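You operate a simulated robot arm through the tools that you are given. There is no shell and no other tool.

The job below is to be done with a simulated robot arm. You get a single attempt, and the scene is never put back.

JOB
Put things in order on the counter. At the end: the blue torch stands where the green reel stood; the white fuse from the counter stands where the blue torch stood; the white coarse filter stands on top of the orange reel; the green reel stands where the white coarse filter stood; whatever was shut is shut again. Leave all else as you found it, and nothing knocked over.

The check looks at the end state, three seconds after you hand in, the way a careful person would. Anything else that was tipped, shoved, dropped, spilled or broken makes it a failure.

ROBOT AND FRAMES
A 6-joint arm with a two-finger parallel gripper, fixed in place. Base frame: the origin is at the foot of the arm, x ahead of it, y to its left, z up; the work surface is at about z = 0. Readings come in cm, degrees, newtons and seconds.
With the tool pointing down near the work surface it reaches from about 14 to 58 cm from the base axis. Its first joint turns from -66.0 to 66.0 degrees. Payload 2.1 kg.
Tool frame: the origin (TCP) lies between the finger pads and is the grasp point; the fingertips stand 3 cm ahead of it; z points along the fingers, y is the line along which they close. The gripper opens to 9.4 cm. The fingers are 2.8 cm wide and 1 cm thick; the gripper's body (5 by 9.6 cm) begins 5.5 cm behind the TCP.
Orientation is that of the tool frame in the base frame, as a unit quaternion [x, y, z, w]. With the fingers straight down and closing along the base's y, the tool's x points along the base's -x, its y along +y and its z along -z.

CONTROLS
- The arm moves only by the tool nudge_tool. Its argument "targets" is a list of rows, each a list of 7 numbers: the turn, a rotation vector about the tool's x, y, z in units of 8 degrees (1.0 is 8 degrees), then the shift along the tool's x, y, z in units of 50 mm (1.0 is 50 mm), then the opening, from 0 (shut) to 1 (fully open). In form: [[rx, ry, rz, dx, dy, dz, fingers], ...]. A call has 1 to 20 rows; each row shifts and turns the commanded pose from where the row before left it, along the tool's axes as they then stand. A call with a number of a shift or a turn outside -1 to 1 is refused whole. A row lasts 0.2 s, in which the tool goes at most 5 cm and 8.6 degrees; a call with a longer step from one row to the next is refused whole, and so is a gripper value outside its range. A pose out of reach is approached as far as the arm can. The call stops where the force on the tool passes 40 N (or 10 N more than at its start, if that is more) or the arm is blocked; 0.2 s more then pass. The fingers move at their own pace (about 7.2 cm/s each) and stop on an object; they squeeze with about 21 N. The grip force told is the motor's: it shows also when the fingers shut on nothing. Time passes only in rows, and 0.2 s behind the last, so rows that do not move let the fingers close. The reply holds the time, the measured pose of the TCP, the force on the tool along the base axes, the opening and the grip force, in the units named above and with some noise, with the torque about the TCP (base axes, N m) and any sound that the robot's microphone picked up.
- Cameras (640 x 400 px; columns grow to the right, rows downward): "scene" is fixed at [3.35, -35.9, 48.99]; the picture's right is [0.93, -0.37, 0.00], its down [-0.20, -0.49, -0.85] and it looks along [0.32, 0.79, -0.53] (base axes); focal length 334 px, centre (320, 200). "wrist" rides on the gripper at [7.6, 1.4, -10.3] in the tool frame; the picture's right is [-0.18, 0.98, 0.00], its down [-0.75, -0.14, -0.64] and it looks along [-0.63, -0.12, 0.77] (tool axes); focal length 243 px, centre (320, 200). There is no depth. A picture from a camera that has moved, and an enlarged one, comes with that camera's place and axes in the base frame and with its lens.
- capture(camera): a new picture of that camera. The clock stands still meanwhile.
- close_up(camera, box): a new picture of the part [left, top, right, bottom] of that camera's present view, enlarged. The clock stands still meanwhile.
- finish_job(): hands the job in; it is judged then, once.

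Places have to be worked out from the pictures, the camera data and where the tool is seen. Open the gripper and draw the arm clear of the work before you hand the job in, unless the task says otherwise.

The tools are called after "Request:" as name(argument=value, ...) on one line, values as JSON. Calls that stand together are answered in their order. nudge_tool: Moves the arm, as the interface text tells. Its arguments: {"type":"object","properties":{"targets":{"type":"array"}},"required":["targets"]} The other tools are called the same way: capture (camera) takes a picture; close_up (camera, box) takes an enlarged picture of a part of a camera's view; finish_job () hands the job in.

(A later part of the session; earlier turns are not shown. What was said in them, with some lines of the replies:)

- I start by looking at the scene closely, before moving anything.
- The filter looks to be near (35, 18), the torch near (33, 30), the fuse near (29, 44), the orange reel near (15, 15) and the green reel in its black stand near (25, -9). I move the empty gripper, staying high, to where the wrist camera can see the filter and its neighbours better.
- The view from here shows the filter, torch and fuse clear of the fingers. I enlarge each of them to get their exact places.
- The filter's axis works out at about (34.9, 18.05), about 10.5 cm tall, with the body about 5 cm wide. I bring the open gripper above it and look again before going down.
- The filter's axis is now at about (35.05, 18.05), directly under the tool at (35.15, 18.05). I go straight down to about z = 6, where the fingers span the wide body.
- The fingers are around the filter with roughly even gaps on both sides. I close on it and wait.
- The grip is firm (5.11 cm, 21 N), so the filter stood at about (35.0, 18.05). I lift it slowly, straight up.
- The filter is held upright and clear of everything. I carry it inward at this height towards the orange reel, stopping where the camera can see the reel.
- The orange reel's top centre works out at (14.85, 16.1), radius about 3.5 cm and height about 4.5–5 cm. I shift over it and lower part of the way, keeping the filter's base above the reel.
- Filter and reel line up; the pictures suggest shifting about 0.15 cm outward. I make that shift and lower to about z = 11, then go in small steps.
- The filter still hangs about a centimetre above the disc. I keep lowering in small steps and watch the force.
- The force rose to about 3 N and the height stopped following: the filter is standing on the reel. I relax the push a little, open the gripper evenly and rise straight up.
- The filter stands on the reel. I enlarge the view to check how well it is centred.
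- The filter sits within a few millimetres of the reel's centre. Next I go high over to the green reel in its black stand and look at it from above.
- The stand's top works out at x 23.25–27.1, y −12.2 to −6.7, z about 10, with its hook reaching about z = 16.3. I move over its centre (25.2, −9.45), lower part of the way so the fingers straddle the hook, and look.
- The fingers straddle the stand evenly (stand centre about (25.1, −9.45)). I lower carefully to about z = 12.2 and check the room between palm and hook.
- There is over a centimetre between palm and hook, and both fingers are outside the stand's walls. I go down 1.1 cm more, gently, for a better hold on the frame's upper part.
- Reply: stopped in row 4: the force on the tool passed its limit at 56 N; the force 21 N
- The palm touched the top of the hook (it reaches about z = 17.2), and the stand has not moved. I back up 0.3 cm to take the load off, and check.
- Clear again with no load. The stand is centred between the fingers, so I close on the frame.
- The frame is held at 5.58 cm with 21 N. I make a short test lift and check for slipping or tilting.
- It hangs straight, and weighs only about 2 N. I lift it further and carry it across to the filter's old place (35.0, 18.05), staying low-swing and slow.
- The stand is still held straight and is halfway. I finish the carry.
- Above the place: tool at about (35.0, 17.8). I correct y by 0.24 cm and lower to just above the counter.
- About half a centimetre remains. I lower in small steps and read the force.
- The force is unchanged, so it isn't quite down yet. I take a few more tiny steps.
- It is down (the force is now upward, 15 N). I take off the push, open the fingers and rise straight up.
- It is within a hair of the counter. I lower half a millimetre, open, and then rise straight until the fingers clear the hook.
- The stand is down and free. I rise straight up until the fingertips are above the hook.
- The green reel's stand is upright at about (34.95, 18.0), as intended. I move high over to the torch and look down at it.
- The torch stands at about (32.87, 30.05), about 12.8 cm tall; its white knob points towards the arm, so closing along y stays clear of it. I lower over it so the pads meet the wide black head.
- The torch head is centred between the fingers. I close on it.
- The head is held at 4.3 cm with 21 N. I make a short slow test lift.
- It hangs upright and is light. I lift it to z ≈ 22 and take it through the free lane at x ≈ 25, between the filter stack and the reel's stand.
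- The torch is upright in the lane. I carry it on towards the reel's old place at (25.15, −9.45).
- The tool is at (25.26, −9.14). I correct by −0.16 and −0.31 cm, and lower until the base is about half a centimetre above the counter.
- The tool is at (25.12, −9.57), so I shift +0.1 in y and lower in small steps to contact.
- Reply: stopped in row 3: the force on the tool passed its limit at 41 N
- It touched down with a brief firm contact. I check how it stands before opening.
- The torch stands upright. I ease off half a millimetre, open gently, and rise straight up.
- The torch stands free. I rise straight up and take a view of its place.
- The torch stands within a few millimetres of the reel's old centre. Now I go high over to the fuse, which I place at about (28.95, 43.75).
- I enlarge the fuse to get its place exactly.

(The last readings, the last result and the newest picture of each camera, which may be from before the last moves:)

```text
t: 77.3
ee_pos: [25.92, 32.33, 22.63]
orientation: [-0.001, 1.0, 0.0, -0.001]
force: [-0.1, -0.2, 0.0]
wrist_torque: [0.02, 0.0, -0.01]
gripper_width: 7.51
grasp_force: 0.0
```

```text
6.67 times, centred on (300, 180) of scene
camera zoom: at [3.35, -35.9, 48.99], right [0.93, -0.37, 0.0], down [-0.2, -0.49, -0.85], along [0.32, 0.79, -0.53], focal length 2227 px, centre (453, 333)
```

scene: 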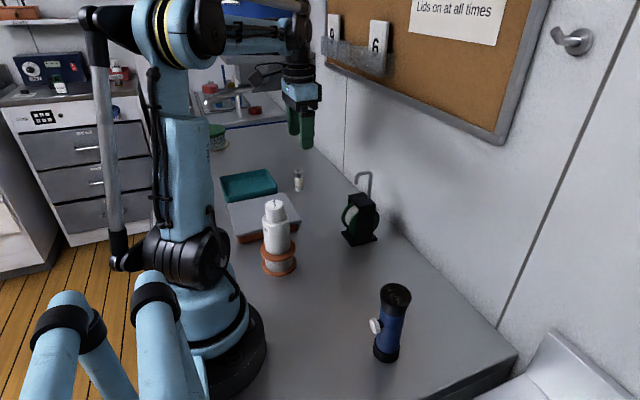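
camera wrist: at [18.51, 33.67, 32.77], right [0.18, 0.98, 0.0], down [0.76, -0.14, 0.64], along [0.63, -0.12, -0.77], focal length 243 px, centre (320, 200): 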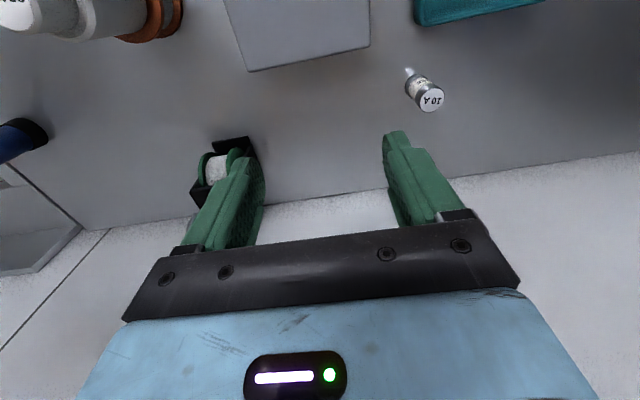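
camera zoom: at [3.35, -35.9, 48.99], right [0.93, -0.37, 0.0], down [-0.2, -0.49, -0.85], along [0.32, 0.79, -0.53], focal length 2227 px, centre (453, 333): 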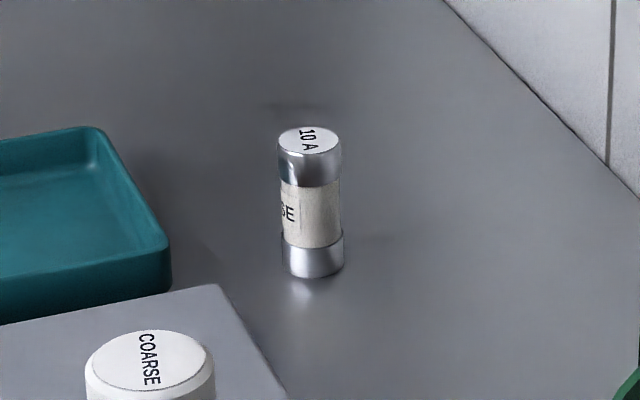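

The fuse stands at about (29.1, 43.95), 2.6 cm thick and 6.2 cm tall. I move over it while coming down to z ≈ 13.

Request:
nudge_tool(targets=[[0, 0, 0, -0.06, 0.2336, 0.19, 0.8], [0, 0, 0, -0.06, 0.2336, 0.19, 0.8], [0, 0, 0, -0.06, 0.2336, 0.19, 0.8], [0, 0, 0, -0.06, 0.2336, 0.19, 0.8], [0, 0, 0, -0.06, 0.2336, 0.19, 0.8], [0, 0, 0, -0.06, 0.2336, 0.19, 0.8], [0, 0, 0, -0.06, 0.2336, 0.19, 0.8], [0, 0, 0, -0.06, 0.2336, 0.19, 0.8], [0, 0, 0, -0.06, 0.2336, 0.19, 0.8], [0, 0, 0, -0.06, 0.2336, 0.19, 0.8], [0, 0, 0, 0, 0, 0, 0.8], [0, 0, 0, 0, 0, 0, 0.8]])

Request:
capture(camera="wrist")

Request:
close_up(camera="scene", box=[220, 80, 360, 220])

```text
t: 79.9
ee_pos: [29.21, 44.1, 13.08]
orientation: [-0.001, 1.0, 0.001, -0.003]
force: [-0.7, 0.1, -0.1]
wrist_torque: [0.01, -0.02, 0.04]
gripper_width: 7.51
grasp_force: 0.1
```

```text
taken
camera wrist: at [21.61, 45.47, 23.21], right [0.18, 0.98, 0.0], down [0.76, -0.14, 0.64], along [0.63, -0.12, -0.77], focal length 243 px, centre (320, 200)
```

wrist: 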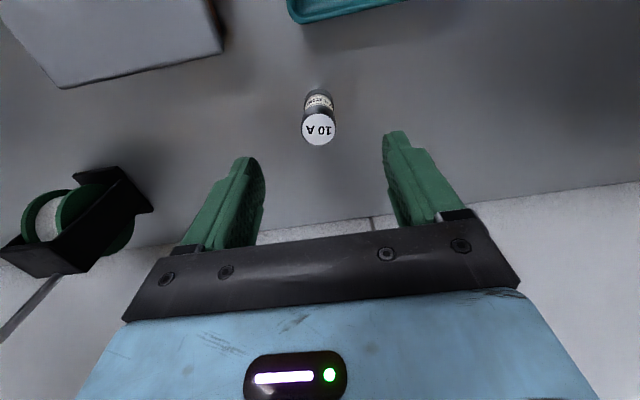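

```text
2.86 times, centred on (290, 150) of scene
camera zoom: at [3.35, -35.9, 48.99], right [0.93, -0.37, 0.0], down [-0.2, -0.49, -0.85], along [0.32, 0.79, -0.53], focal length 954 px, centre (406, 343)
```

zoom: 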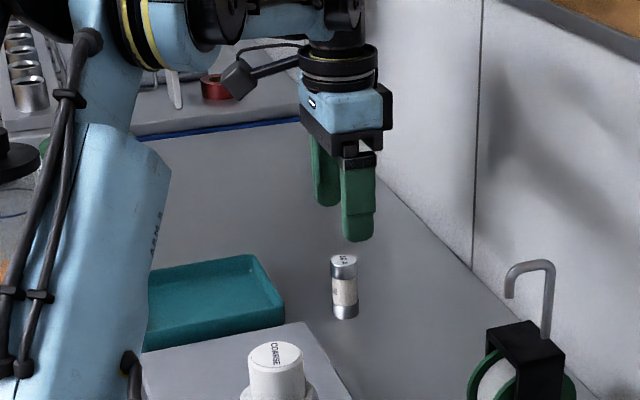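

The fuse is centred under the tool (29.05, 44.0). I go down to about z = 4.3, keeping the fingertips above the counter.

Request:
nudge_tool(targets=[[0, 0, 0, 0.015, -0.005, 0.15, 0.8], [0, 0, 0, 0.015, -0.005, 0.25, 0.8], [0, 0, 0, 0, 0, 0.25, 0.8], [0, 0, 0, 0, 0, 0.25, 0.8], [0, 0, 0, 0, 0, 0.25, 0.8], [0, 0, 0, 0, 0, 0.25, 0.8], [0, 0, 0, 0, 0, 0.2, 0.8], [0, 0, 0, 0, 0, 0.12, 0.8], [0, 0, 0, 0, 0, 0.03, 0.8], [0, 0, 0, 0, 0, 0, 0.8]])

Request:
capture(camera="wrist")

Request:
close_up(camera="scene", box=[220, 80, 360, 220])

```text
t: 82.1
ee_pos: [28.86, 44.1, 4.2]
orientation: [0.0, 1.0, 0.001, -0.001]
force: [0.0, -0.1, -0.1]
wrist_torque: [0.0, -0.01, 0.02]
gripper_width: 7.49
grasp_force: 0.1
```

```text
taken
camera wrist: at [21.39, 45.42, 14.45], right [0.18, 0.98, 0.0], down [0.76, -0.14, 0.64], along [0.63, -0.12, -0.77], focal length 243 px, centre (320, 200)
```

wrist: 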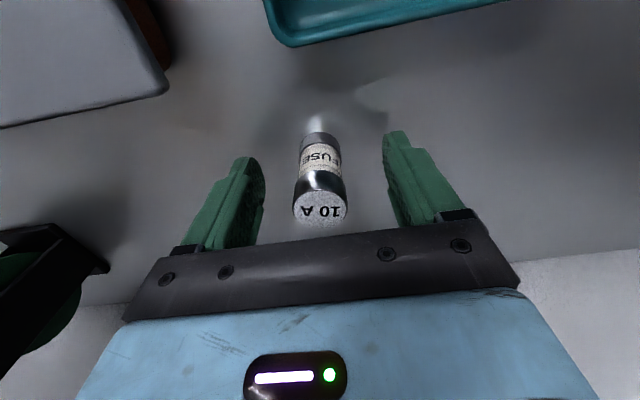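

```text
2.86 times, centred on (290, 150) of scene
camera zoom: at [3.35, -35.9, 48.99], right [0.93, -0.37, 0.0], down [-0.2, -0.49, -0.85], along [0.32, 0.79, -0.53], focal length 954 px, centre (406, 343)
```

zoom: 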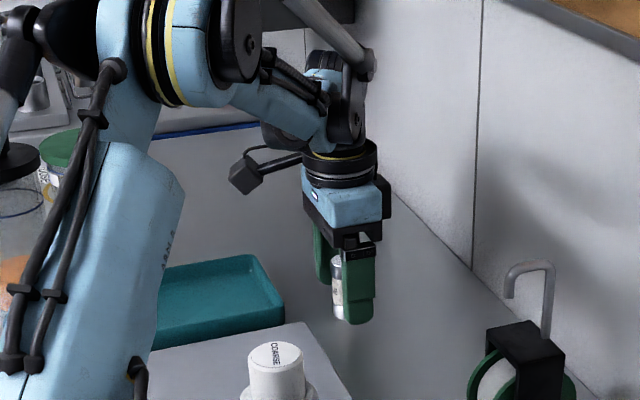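

The fuse is between the pads. I close on it.

Request:
nudge_tool(targets=[[0, 0, 0, 0, 0, 0, 0.6], [0, 0, 0, 0, 0, 0, 0.45], [0, 0, 0, 0, 0, 0, 0.35], [0, 0, 0, 0, 0, 0, 0.2], [0, 0, 0, 0, 0, 0, 0], [0, 0, 0, 0, 0, 0, 0], [0, 0, 0, 0, 0, 0, 0]])

Request:
capture(camera="wrist")

```text
t: 83.7
ee_pos: [28.86, 44.02, 4.34]
orientation: [0.0, 1.0, 0.0, -0.001]
force: [0.4, 1.4, -0.4]
wrist_torque: [0.01, 0.02, -0.02]
gripper_width: 2.6
grasp_force: 21.0
```

```text
taken
camera wrist: at [21.39, 45.42, 14.46], right [0.18, 0.98, 0.0], down [0.76, -0.14, 0.64], along [0.63, -0.12, -0.77], focal length 243 px, centre (320, 200)
```

wrist: 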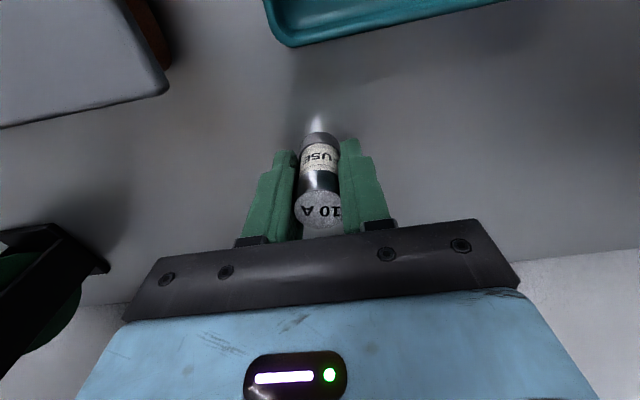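

The fuse is held at 2.6 cm. I lift it slowly and carry it at z ≈ 14 to the torch's old place at (32.87, 30.07).

Request:
nudge_tool(targets=[[0, 0, 0, 0, 0, -0.04, 0], [0, 0, 0, 0, 0, -0.1, 0], [0, 0, 0, 0, 0, -0.2, 0], [0, 0, 0, 0, 0, -0.27, 0], [0, 0, 0, 0, 0, -0.27, 0], [0, 0, 0, 0, 0, -0.27, 0], [0, 0, 0, 0, 0, -0.27, 0], [0, 0, 0, 0, 0, -0.27, 0], [0, 0, 0, 0, 0, -0.2, 0], [0, 0, 0, -0.03, -0.12, -0.05, 0], [0, 0, 0, -0.06, -0.22, 0, 0], [0, 0, 0, -0.08, -0.28, 0, 0], [0, 0, 0, -0.08, -0.28, 0, 0], [0, 0, 0, -0.08, -0.28, 0, 0], [0, 0, 0, -0.08, -0.28, 0, 0], [0, 0, 0, -0.08, -0.28, 0, 0], [0, 0, 0, -0.08, -0.28, 0, 0], [0, 0, 0, -0.08, -0.28, 0, 0], [0, 0, 0, -0.06, -0.25, 0, 0], [0, 0, 0, 0, 0, 0, 0]])

Request:
capture(camera="wrist")

Request:
capture(camera="scene")

```text
t: 87.9
ee_pos: [32.44, 31.32, 13.99]
orientation: [0.0, 1.0, 0.001, -0.002]
force: [-0.1, -0.3, -0.1]
wrist_torque: [-0.01, 0.0, -0.03]
gripper_width: 2.57
grasp_force: 21.0
```

```text
taken
camera wrist: at [24.91, 32.69, 24.08], right [0.18, 0.98, 0.0], down [0.76, -0.14, 0.64], along [0.63, -0.12, -0.77], focal length 243 px, centre (320, 200)
```

wrist: 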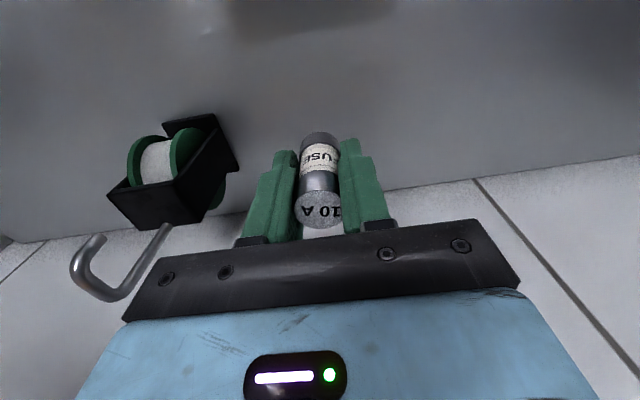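

```text
taken
```

scene: 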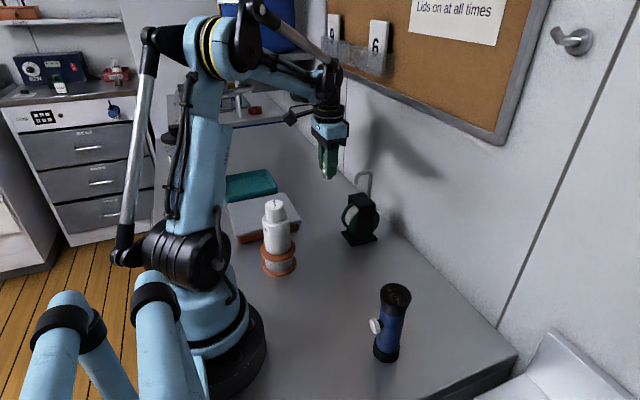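

The tool is at (32.51, 31.29). I correct the last centimetre and lower to just above the counter.

Request:
nudge_tool(targets=[[0, 0, 0, -0.029, -0.12, 0, 0], [0, 0, 0, -0.029, -0.124, 0, 0], [0, 0, 0, 0, 0, 0.15, 0], [0, 0, 0, 0, 0, 0.25, 0], [0, 0, 0, 0, 0, 0.25, 0], [0, 0, 0, 0, 0, 0.25, 0], [0, 0, 0, 0, 0, 0.25, 0], [0, 0, 0, 0, 0, 0.25, 0], [0, 0, 0, 0, 0, 0.2, 0], [0, 0, 0, 0, 0, 0.14, 0], [0, 0, 0, 0, 0, 0.1, 0], [0, 0, 0, 0, 0, 0, 0], [0, 0, 0, 0, 0, 0, 0]])

Request:
capture(camera="wrist")

Request:
close_up(camera="scene", box=[280, 110, 400, 230])

```text
t: 90.7
ee_pos: [32.62, 30.09, 4.8]
orientation: [0.001, 1.0, 0.001, -0.002]
force: [-0.5, -0.4, -2.3]
wrist_torque: [0.0, 0.02, -0.01]
gripper_width: 2.59
grasp_force: 20.5
```

```text
taken
camera wrist: at [25.21, 31.46, 14.92], right [0.18, 0.98, 0.0], down [0.76, -0.14, 0.64], along [0.63, -0.12, -0.77], focal length 243 px, centre (320, 200)
```

wrist: 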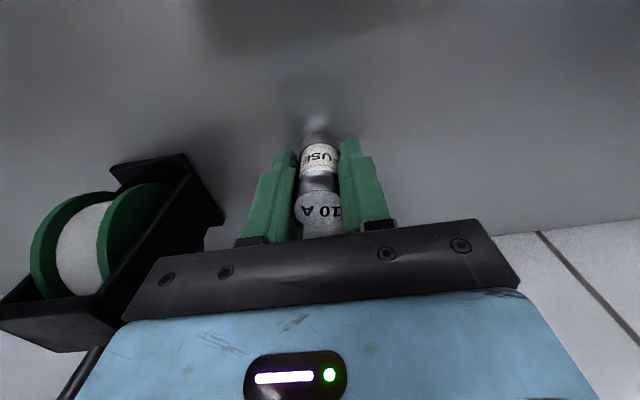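

```text
3.33 times, centred on (340, 170) of scene
camera zoom: at [3.35, -35.9, 49.0], right [0.93, -0.37, 0.0], down [-0.2, -0.49, -0.85], along [0.32, 0.79, -0.53], focal length 1113 px, centre (253, 300)
```

zoom: 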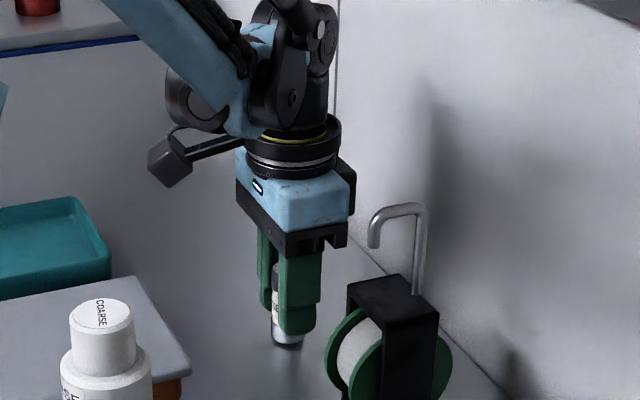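

The fuse is over the spot (tool at (32.81, 30.06)) with about half a centimetre left. I lower in small steps.

Request:
nudge_tool(targets=[[0, 0, 0, 0, 0, 0.025, 0], [0, 0, 0, 0, 0, 0.025, 0], [0, 0, 0, 0, 0, 0.025, 0], [0, 0, 0, 0, 0, 0, 0]])

Request:
nudge_tool(targets=[[0, 0, 0, 0, 0, 0.01, 0], [0, 0, 0, 0, 0, 0, 0]])

```text
t: 91.7
ee_pos: [32.78, 30.08, 4.38]
orientation: [0.0, 1.0, 0.001, -0.001]
force: [-0.7, 0.1, -0.9]
wrist_torque: [-0.01, 0.0, 0.02]
gripper_width: 2.59
grasp_force: 21.1
```

```text
t: 92.3
ee_pos: [32.76, 30.03, 4.32]
orientation: [0.0, 1.0, 0.001, -0.002]
force: [0.1, -0.2, -1.2]
wrist_torque: [0.01, 0.0, -0.01]
gripper_width: 2.6
grasp_force: 21.0
```

No contact yet, so I lower half a millimetre at a time.

Request:
nudge_tool(targets=[[0, 0, 0, 0, 0, 0.01, 0], [0, 0, 0, 0, 0, 0, 0]])

```text
t: 92.9
ee_pos: [32.74, 30.11, 4.34]
orientation: [0.0, 1.0, 0.001, -0.001]
force: [0.1, -0.4, -1.0]
wrist_torque: [0.02, 0.0, -0.03]
gripper_width: 2.58
grasp_force: 21.3
```

Request:
nudge_tool(targets=[[0, 0, 0, 0, 0, 0.01, 0], [0, 0, 0, 0, 0, 0, 0]])

Request:
close_up(camera="scene", box=[310, 180, 370, 230])

```text
t: 93.5
ee_pos: [32.84, 30.05, 4.33]
orientation: [0.0, 1.0, 0.001, -0.002]
force: [-1.9, 1.4, 9.0]
wrist_torque: [0.03, 0.06, 0.01]
gripper_width: 2.59
grasp_force: 21.1
```

```text
8.00 times, centred on (340, 205) of scene
camera zoom: at [3.34, -35.9, 48.99], right [0.93, -0.37, 0.0], down [-0.2, -0.49, -0.85], along [0.32, 0.79, -0.53], focal length 2672 px, centre (160, 160)
```

zoom: 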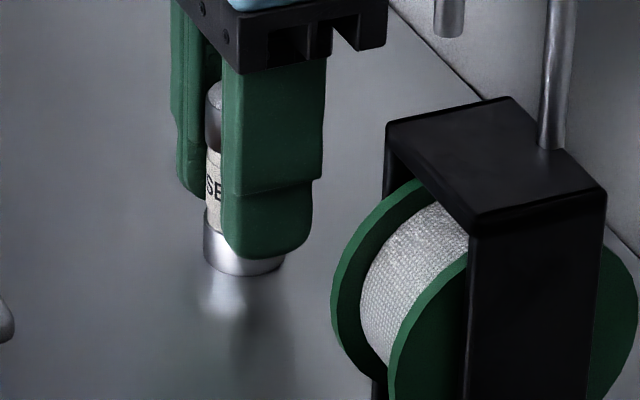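

The fuse touches the counter (9 N upward). I ease off slightly, open the fingers gently and look.

Request:
nudge_tool(targets=[[0, 0, 0, 0, 0, -0.006, 0], [0, 0, 0, 0, 0, 0, 0], [0, 0, 0, 0, 0, 0, 0.35], [0, 0, 0, 0, 0, 0, 0.5], [0, 0, 0, 0, 0, 0, 0.65], [0, 0, 0, 0, 0, 0, 0.8], [0, 0, 0, 0, 0, 0, 0.8]])

Request:
capture(camera="wrist")

Request:
close_up(camera="scene", box=[290, 140, 390, 230])

```text
t: 95.1
ee_pos: [32.73, 30.21, 4.26]
orientation: [0.0, 1.0, 0.001, -0.002]
force: [0.5, -0.6, -0.8]
wrist_torque: [-0.03, 0.05, -0.01]
gripper_width: 7.5
grasp_force: 0.2
```

```text
taken
camera wrist: at [25.28, 31.44, 14.47], right [0.18, 0.98, 0.0], down [0.76, -0.14, 0.64], along [0.63, -0.12, -0.77], focal length 243 px, centre (320, 200)
```

wrist: 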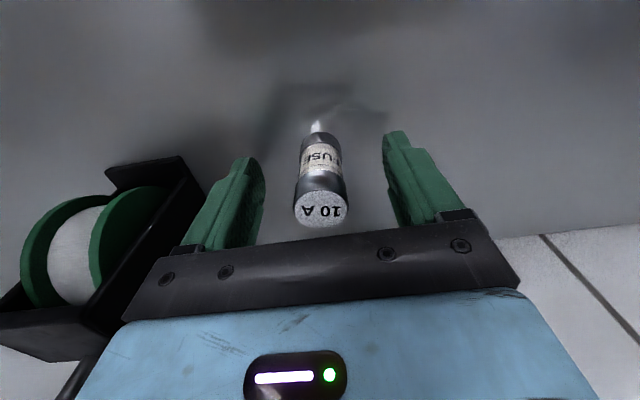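

```text
4.44 times, centred on (340, 185) of scene
camera zoom: at [3.35, -35.9, 48.99], right [0.93, -0.37, 0.0], down [-0.2, -0.49, -0.85], along [0.32, 0.79, -0.53], focal length 1484 px, centre (231, 267)
```

zoom: 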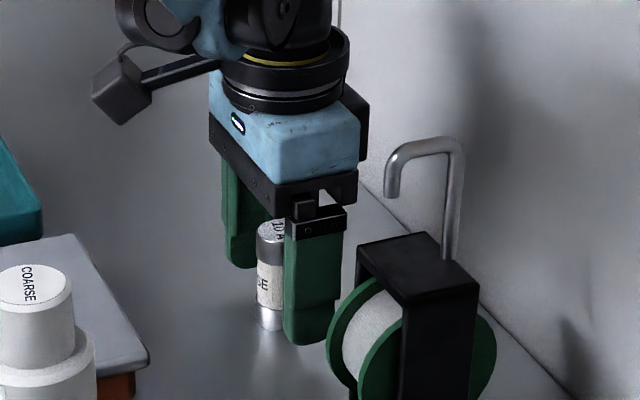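

The fuse stands free and upright. I rise straight up, well above everything.

Request:
nudge_tool(targets=[[0, 0, 0, 0, 0, -0.1, 0.8], [0, 0, 0, 0, 0, -0.2, 0.8], [0, 0, 0, 0, 0, -0.3, 0.8], [0, 0, 0, 0, 0, -0.35, 0.8], [0, 0, 0, 0, 0, -0.35, 0.8], [0, 0, 0, 0, 0, -0.35, 0.8], [0, 0, 0, 0, 0, -0.35, 0.8], [0, 0, 0, 0, 0, -0.35, 0.8], [0, 0, 0, 0, 0, -0.35, 0.8], [0, 0, 0, 0, 0, -0.35, 0.8], [0, 0, 0, 0, 0, -0.35, 0.8], [0, 0, 0, 0, 0, -0.35, 0.8], [0, 0, 0, 0, 0, -0.3, 0.8], [0, 0, 0, 0, 0, 0, 0.8]])

Request:
capture(camera="wrist")

Request:
capture(camera="scene")

```text
t: 98.1
ee_pos: [32.65, 30.14, 24.57]
orientation: [0.001, 1.0, 0.002, -0.001]
force: [0.4, 0.2, 0.0]
wrist_torque: [0.01, 0.0, 0.0]
gripper_width: 7.53
grasp_force: 0.1
```

```text
taken
camera wrist: at [25.15, 31.47, 34.73], right [0.18, 0.98, 0.0], down [0.76, -0.14, 0.64], along [0.63, -0.12, -0.77], focal length 243 px, centre (320, 200)
```

wrist: 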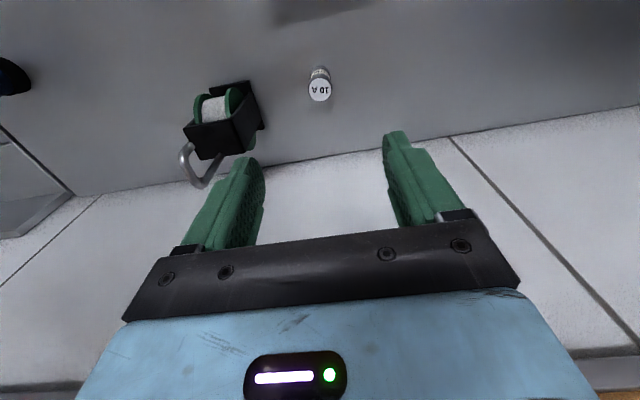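

```text
taken
```

scene: 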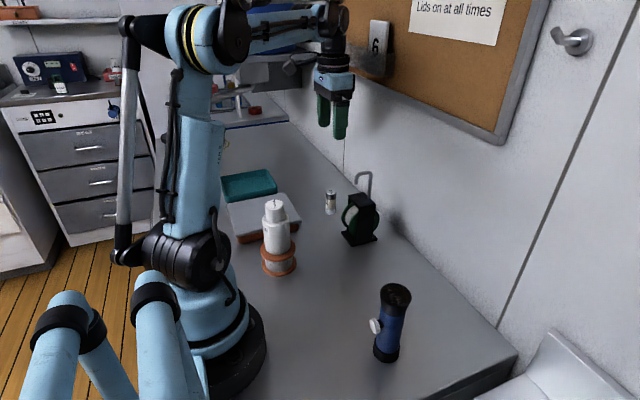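

Everything stands as intended. I open fully and draw the arm back, high above all things, to about where it began.

Request:
nudge_tool(targets=[[0, 0, 0, 0.05, -0.1, -0.15, 1], [0, 0, 0, 0.18, -0.33, -0.1, 1], [0, 0, 0, 0.18, -0.33, -0.1, 1], [0, 0, 0, 0.18, -0.33, -0.1, 1], [0, 0, 0, 0.18, -0.33, 0, 1], [0, 0, 0, 0.18, -0.33, 0, 1], [0, 0, 0, 0.18, -0.33, 0, 1], [0, 0, 0, 0.18, -0.33, 0, 1], [0, 0, 0, 0.18, -0.33, 0, 1], [0, 0, 0, 0.18, -0.33, 0, 1], [0, 0, 0, 0.18, -0.2, 0, 1], [0, 0, 0, 0.1, -0.1, 0, 1], [0, 0, 0, 0, 0, 0, 1], [0, 0, 0, 0, 0, 0, 1]])

Request:
capture(camera="scene")

Request:
close_up(camera="scene", box=[150, 100, 310, 200])

Request:
close_up(camera="scene", box=[215, 160, 415, 380])

Request:
capture(camera="wrist")

```text
t: 101.1
ee_pos: [23.03, 13.22, 26.59]
orientation: [0.0, 1.0, 0.001, -0.001]
force: [-0.5, -0.3, -0.1]
wrist_torque: [0.01, -0.01, -0.01]
gripper_width: 9.39
grasp_force: 0.1
```

```text
taken
```

scene: 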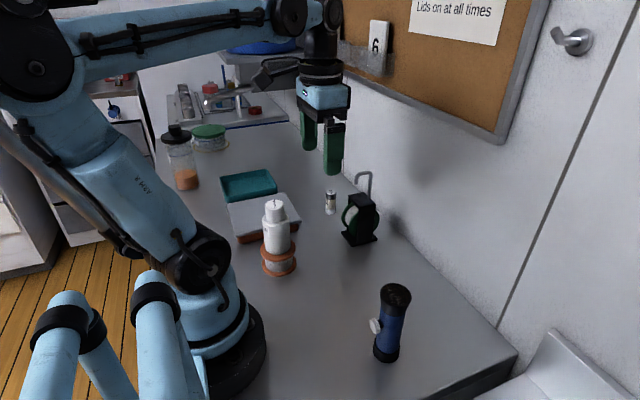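

```text
4.00 times, centred on (230, 150) of scene
camera zoom: at [3.35, -35.9, 48.99], right [0.93, -0.37, 0.0], down [-0.2, -0.49, -0.85], along [0.32, 0.79, -0.53], focal length 1336 px, centre (680, 400)
```

zoom: 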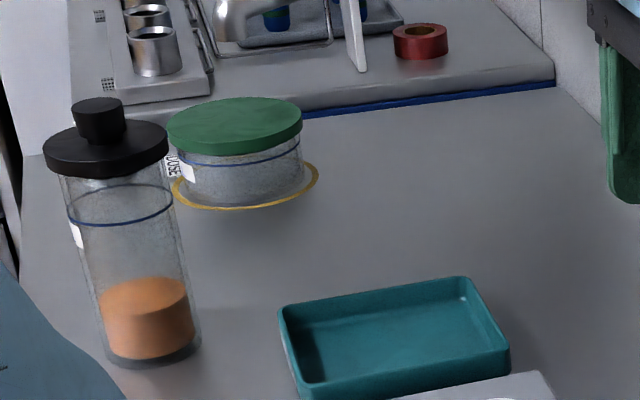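

```text
1.82 times, centred on (315, 270) of scene
camera zoom: at [3.35, -35.9, 48.99], right [0.93, -0.37, 0.0], down [-0.2, -0.49, -0.85], along [0.32, 0.79, -0.53], focal length 607 px, centre (329, 73)
```

zoom: 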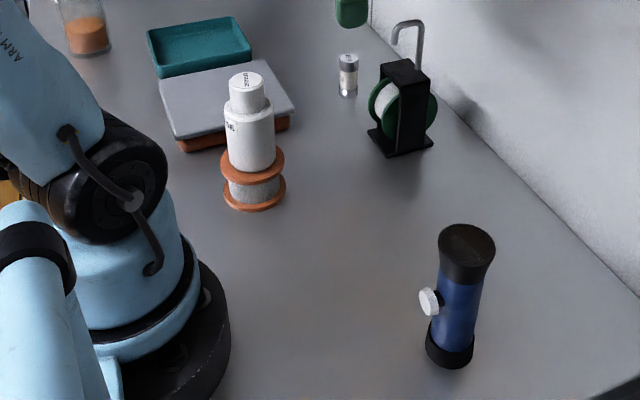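

```text
taken
camera wrist: at [15.62, 14.57, 36.82], right [0.18, 0.98, 0.0], down [0.76, -0.14, 0.64], along [0.63, -0.12, -0.77], focal length 243 px, centre (320, 200)
```

wrist: 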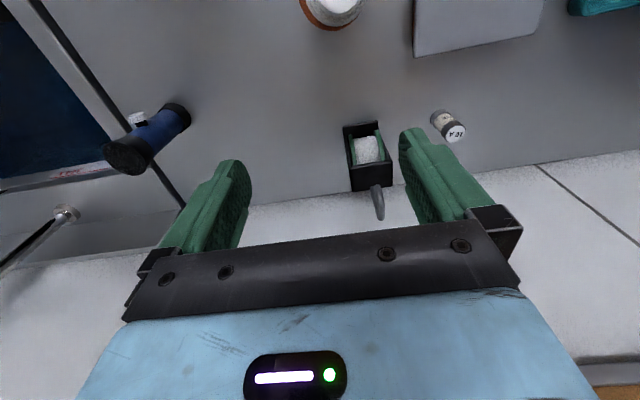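

All four things stand where they should: the filter on the orange reel, the green reel at the filter's place, the torch at the reel's place and the fuse at the torch's place. The box, jars and tray are unchanged and still shut, and the gripper is open and clear, so I hand the job in.

Request:
finish_job()

```text
The job is handed in.
```

The counter is in order and I've handed the job in. The last pictures show all four things upright, and by my measurements each is within a few millimetres of its spot:

- **White coarse filter:** on top of the orange reel, close to its centre.
- **Green reel:** where the filter stood. I moved it together with its black stand.
- **Blue torch:** where the green reel stood.
- **White fuse:** where the torch stood.

I opened nothing, so what was shut stayed shut. The box, jars and tray look as they did at the start.

Two contacts passed the force limit:

- **Green reel:** while I was lowering over it, the gripper's palm pressed on the hook of its stand with about 56 N. The stand did not shift.
- **Torch:** it met the counter with about 41 N when I set it down, and it stayed upright.

The gripper is open, and the arm is back near its starting position, clear of the work.
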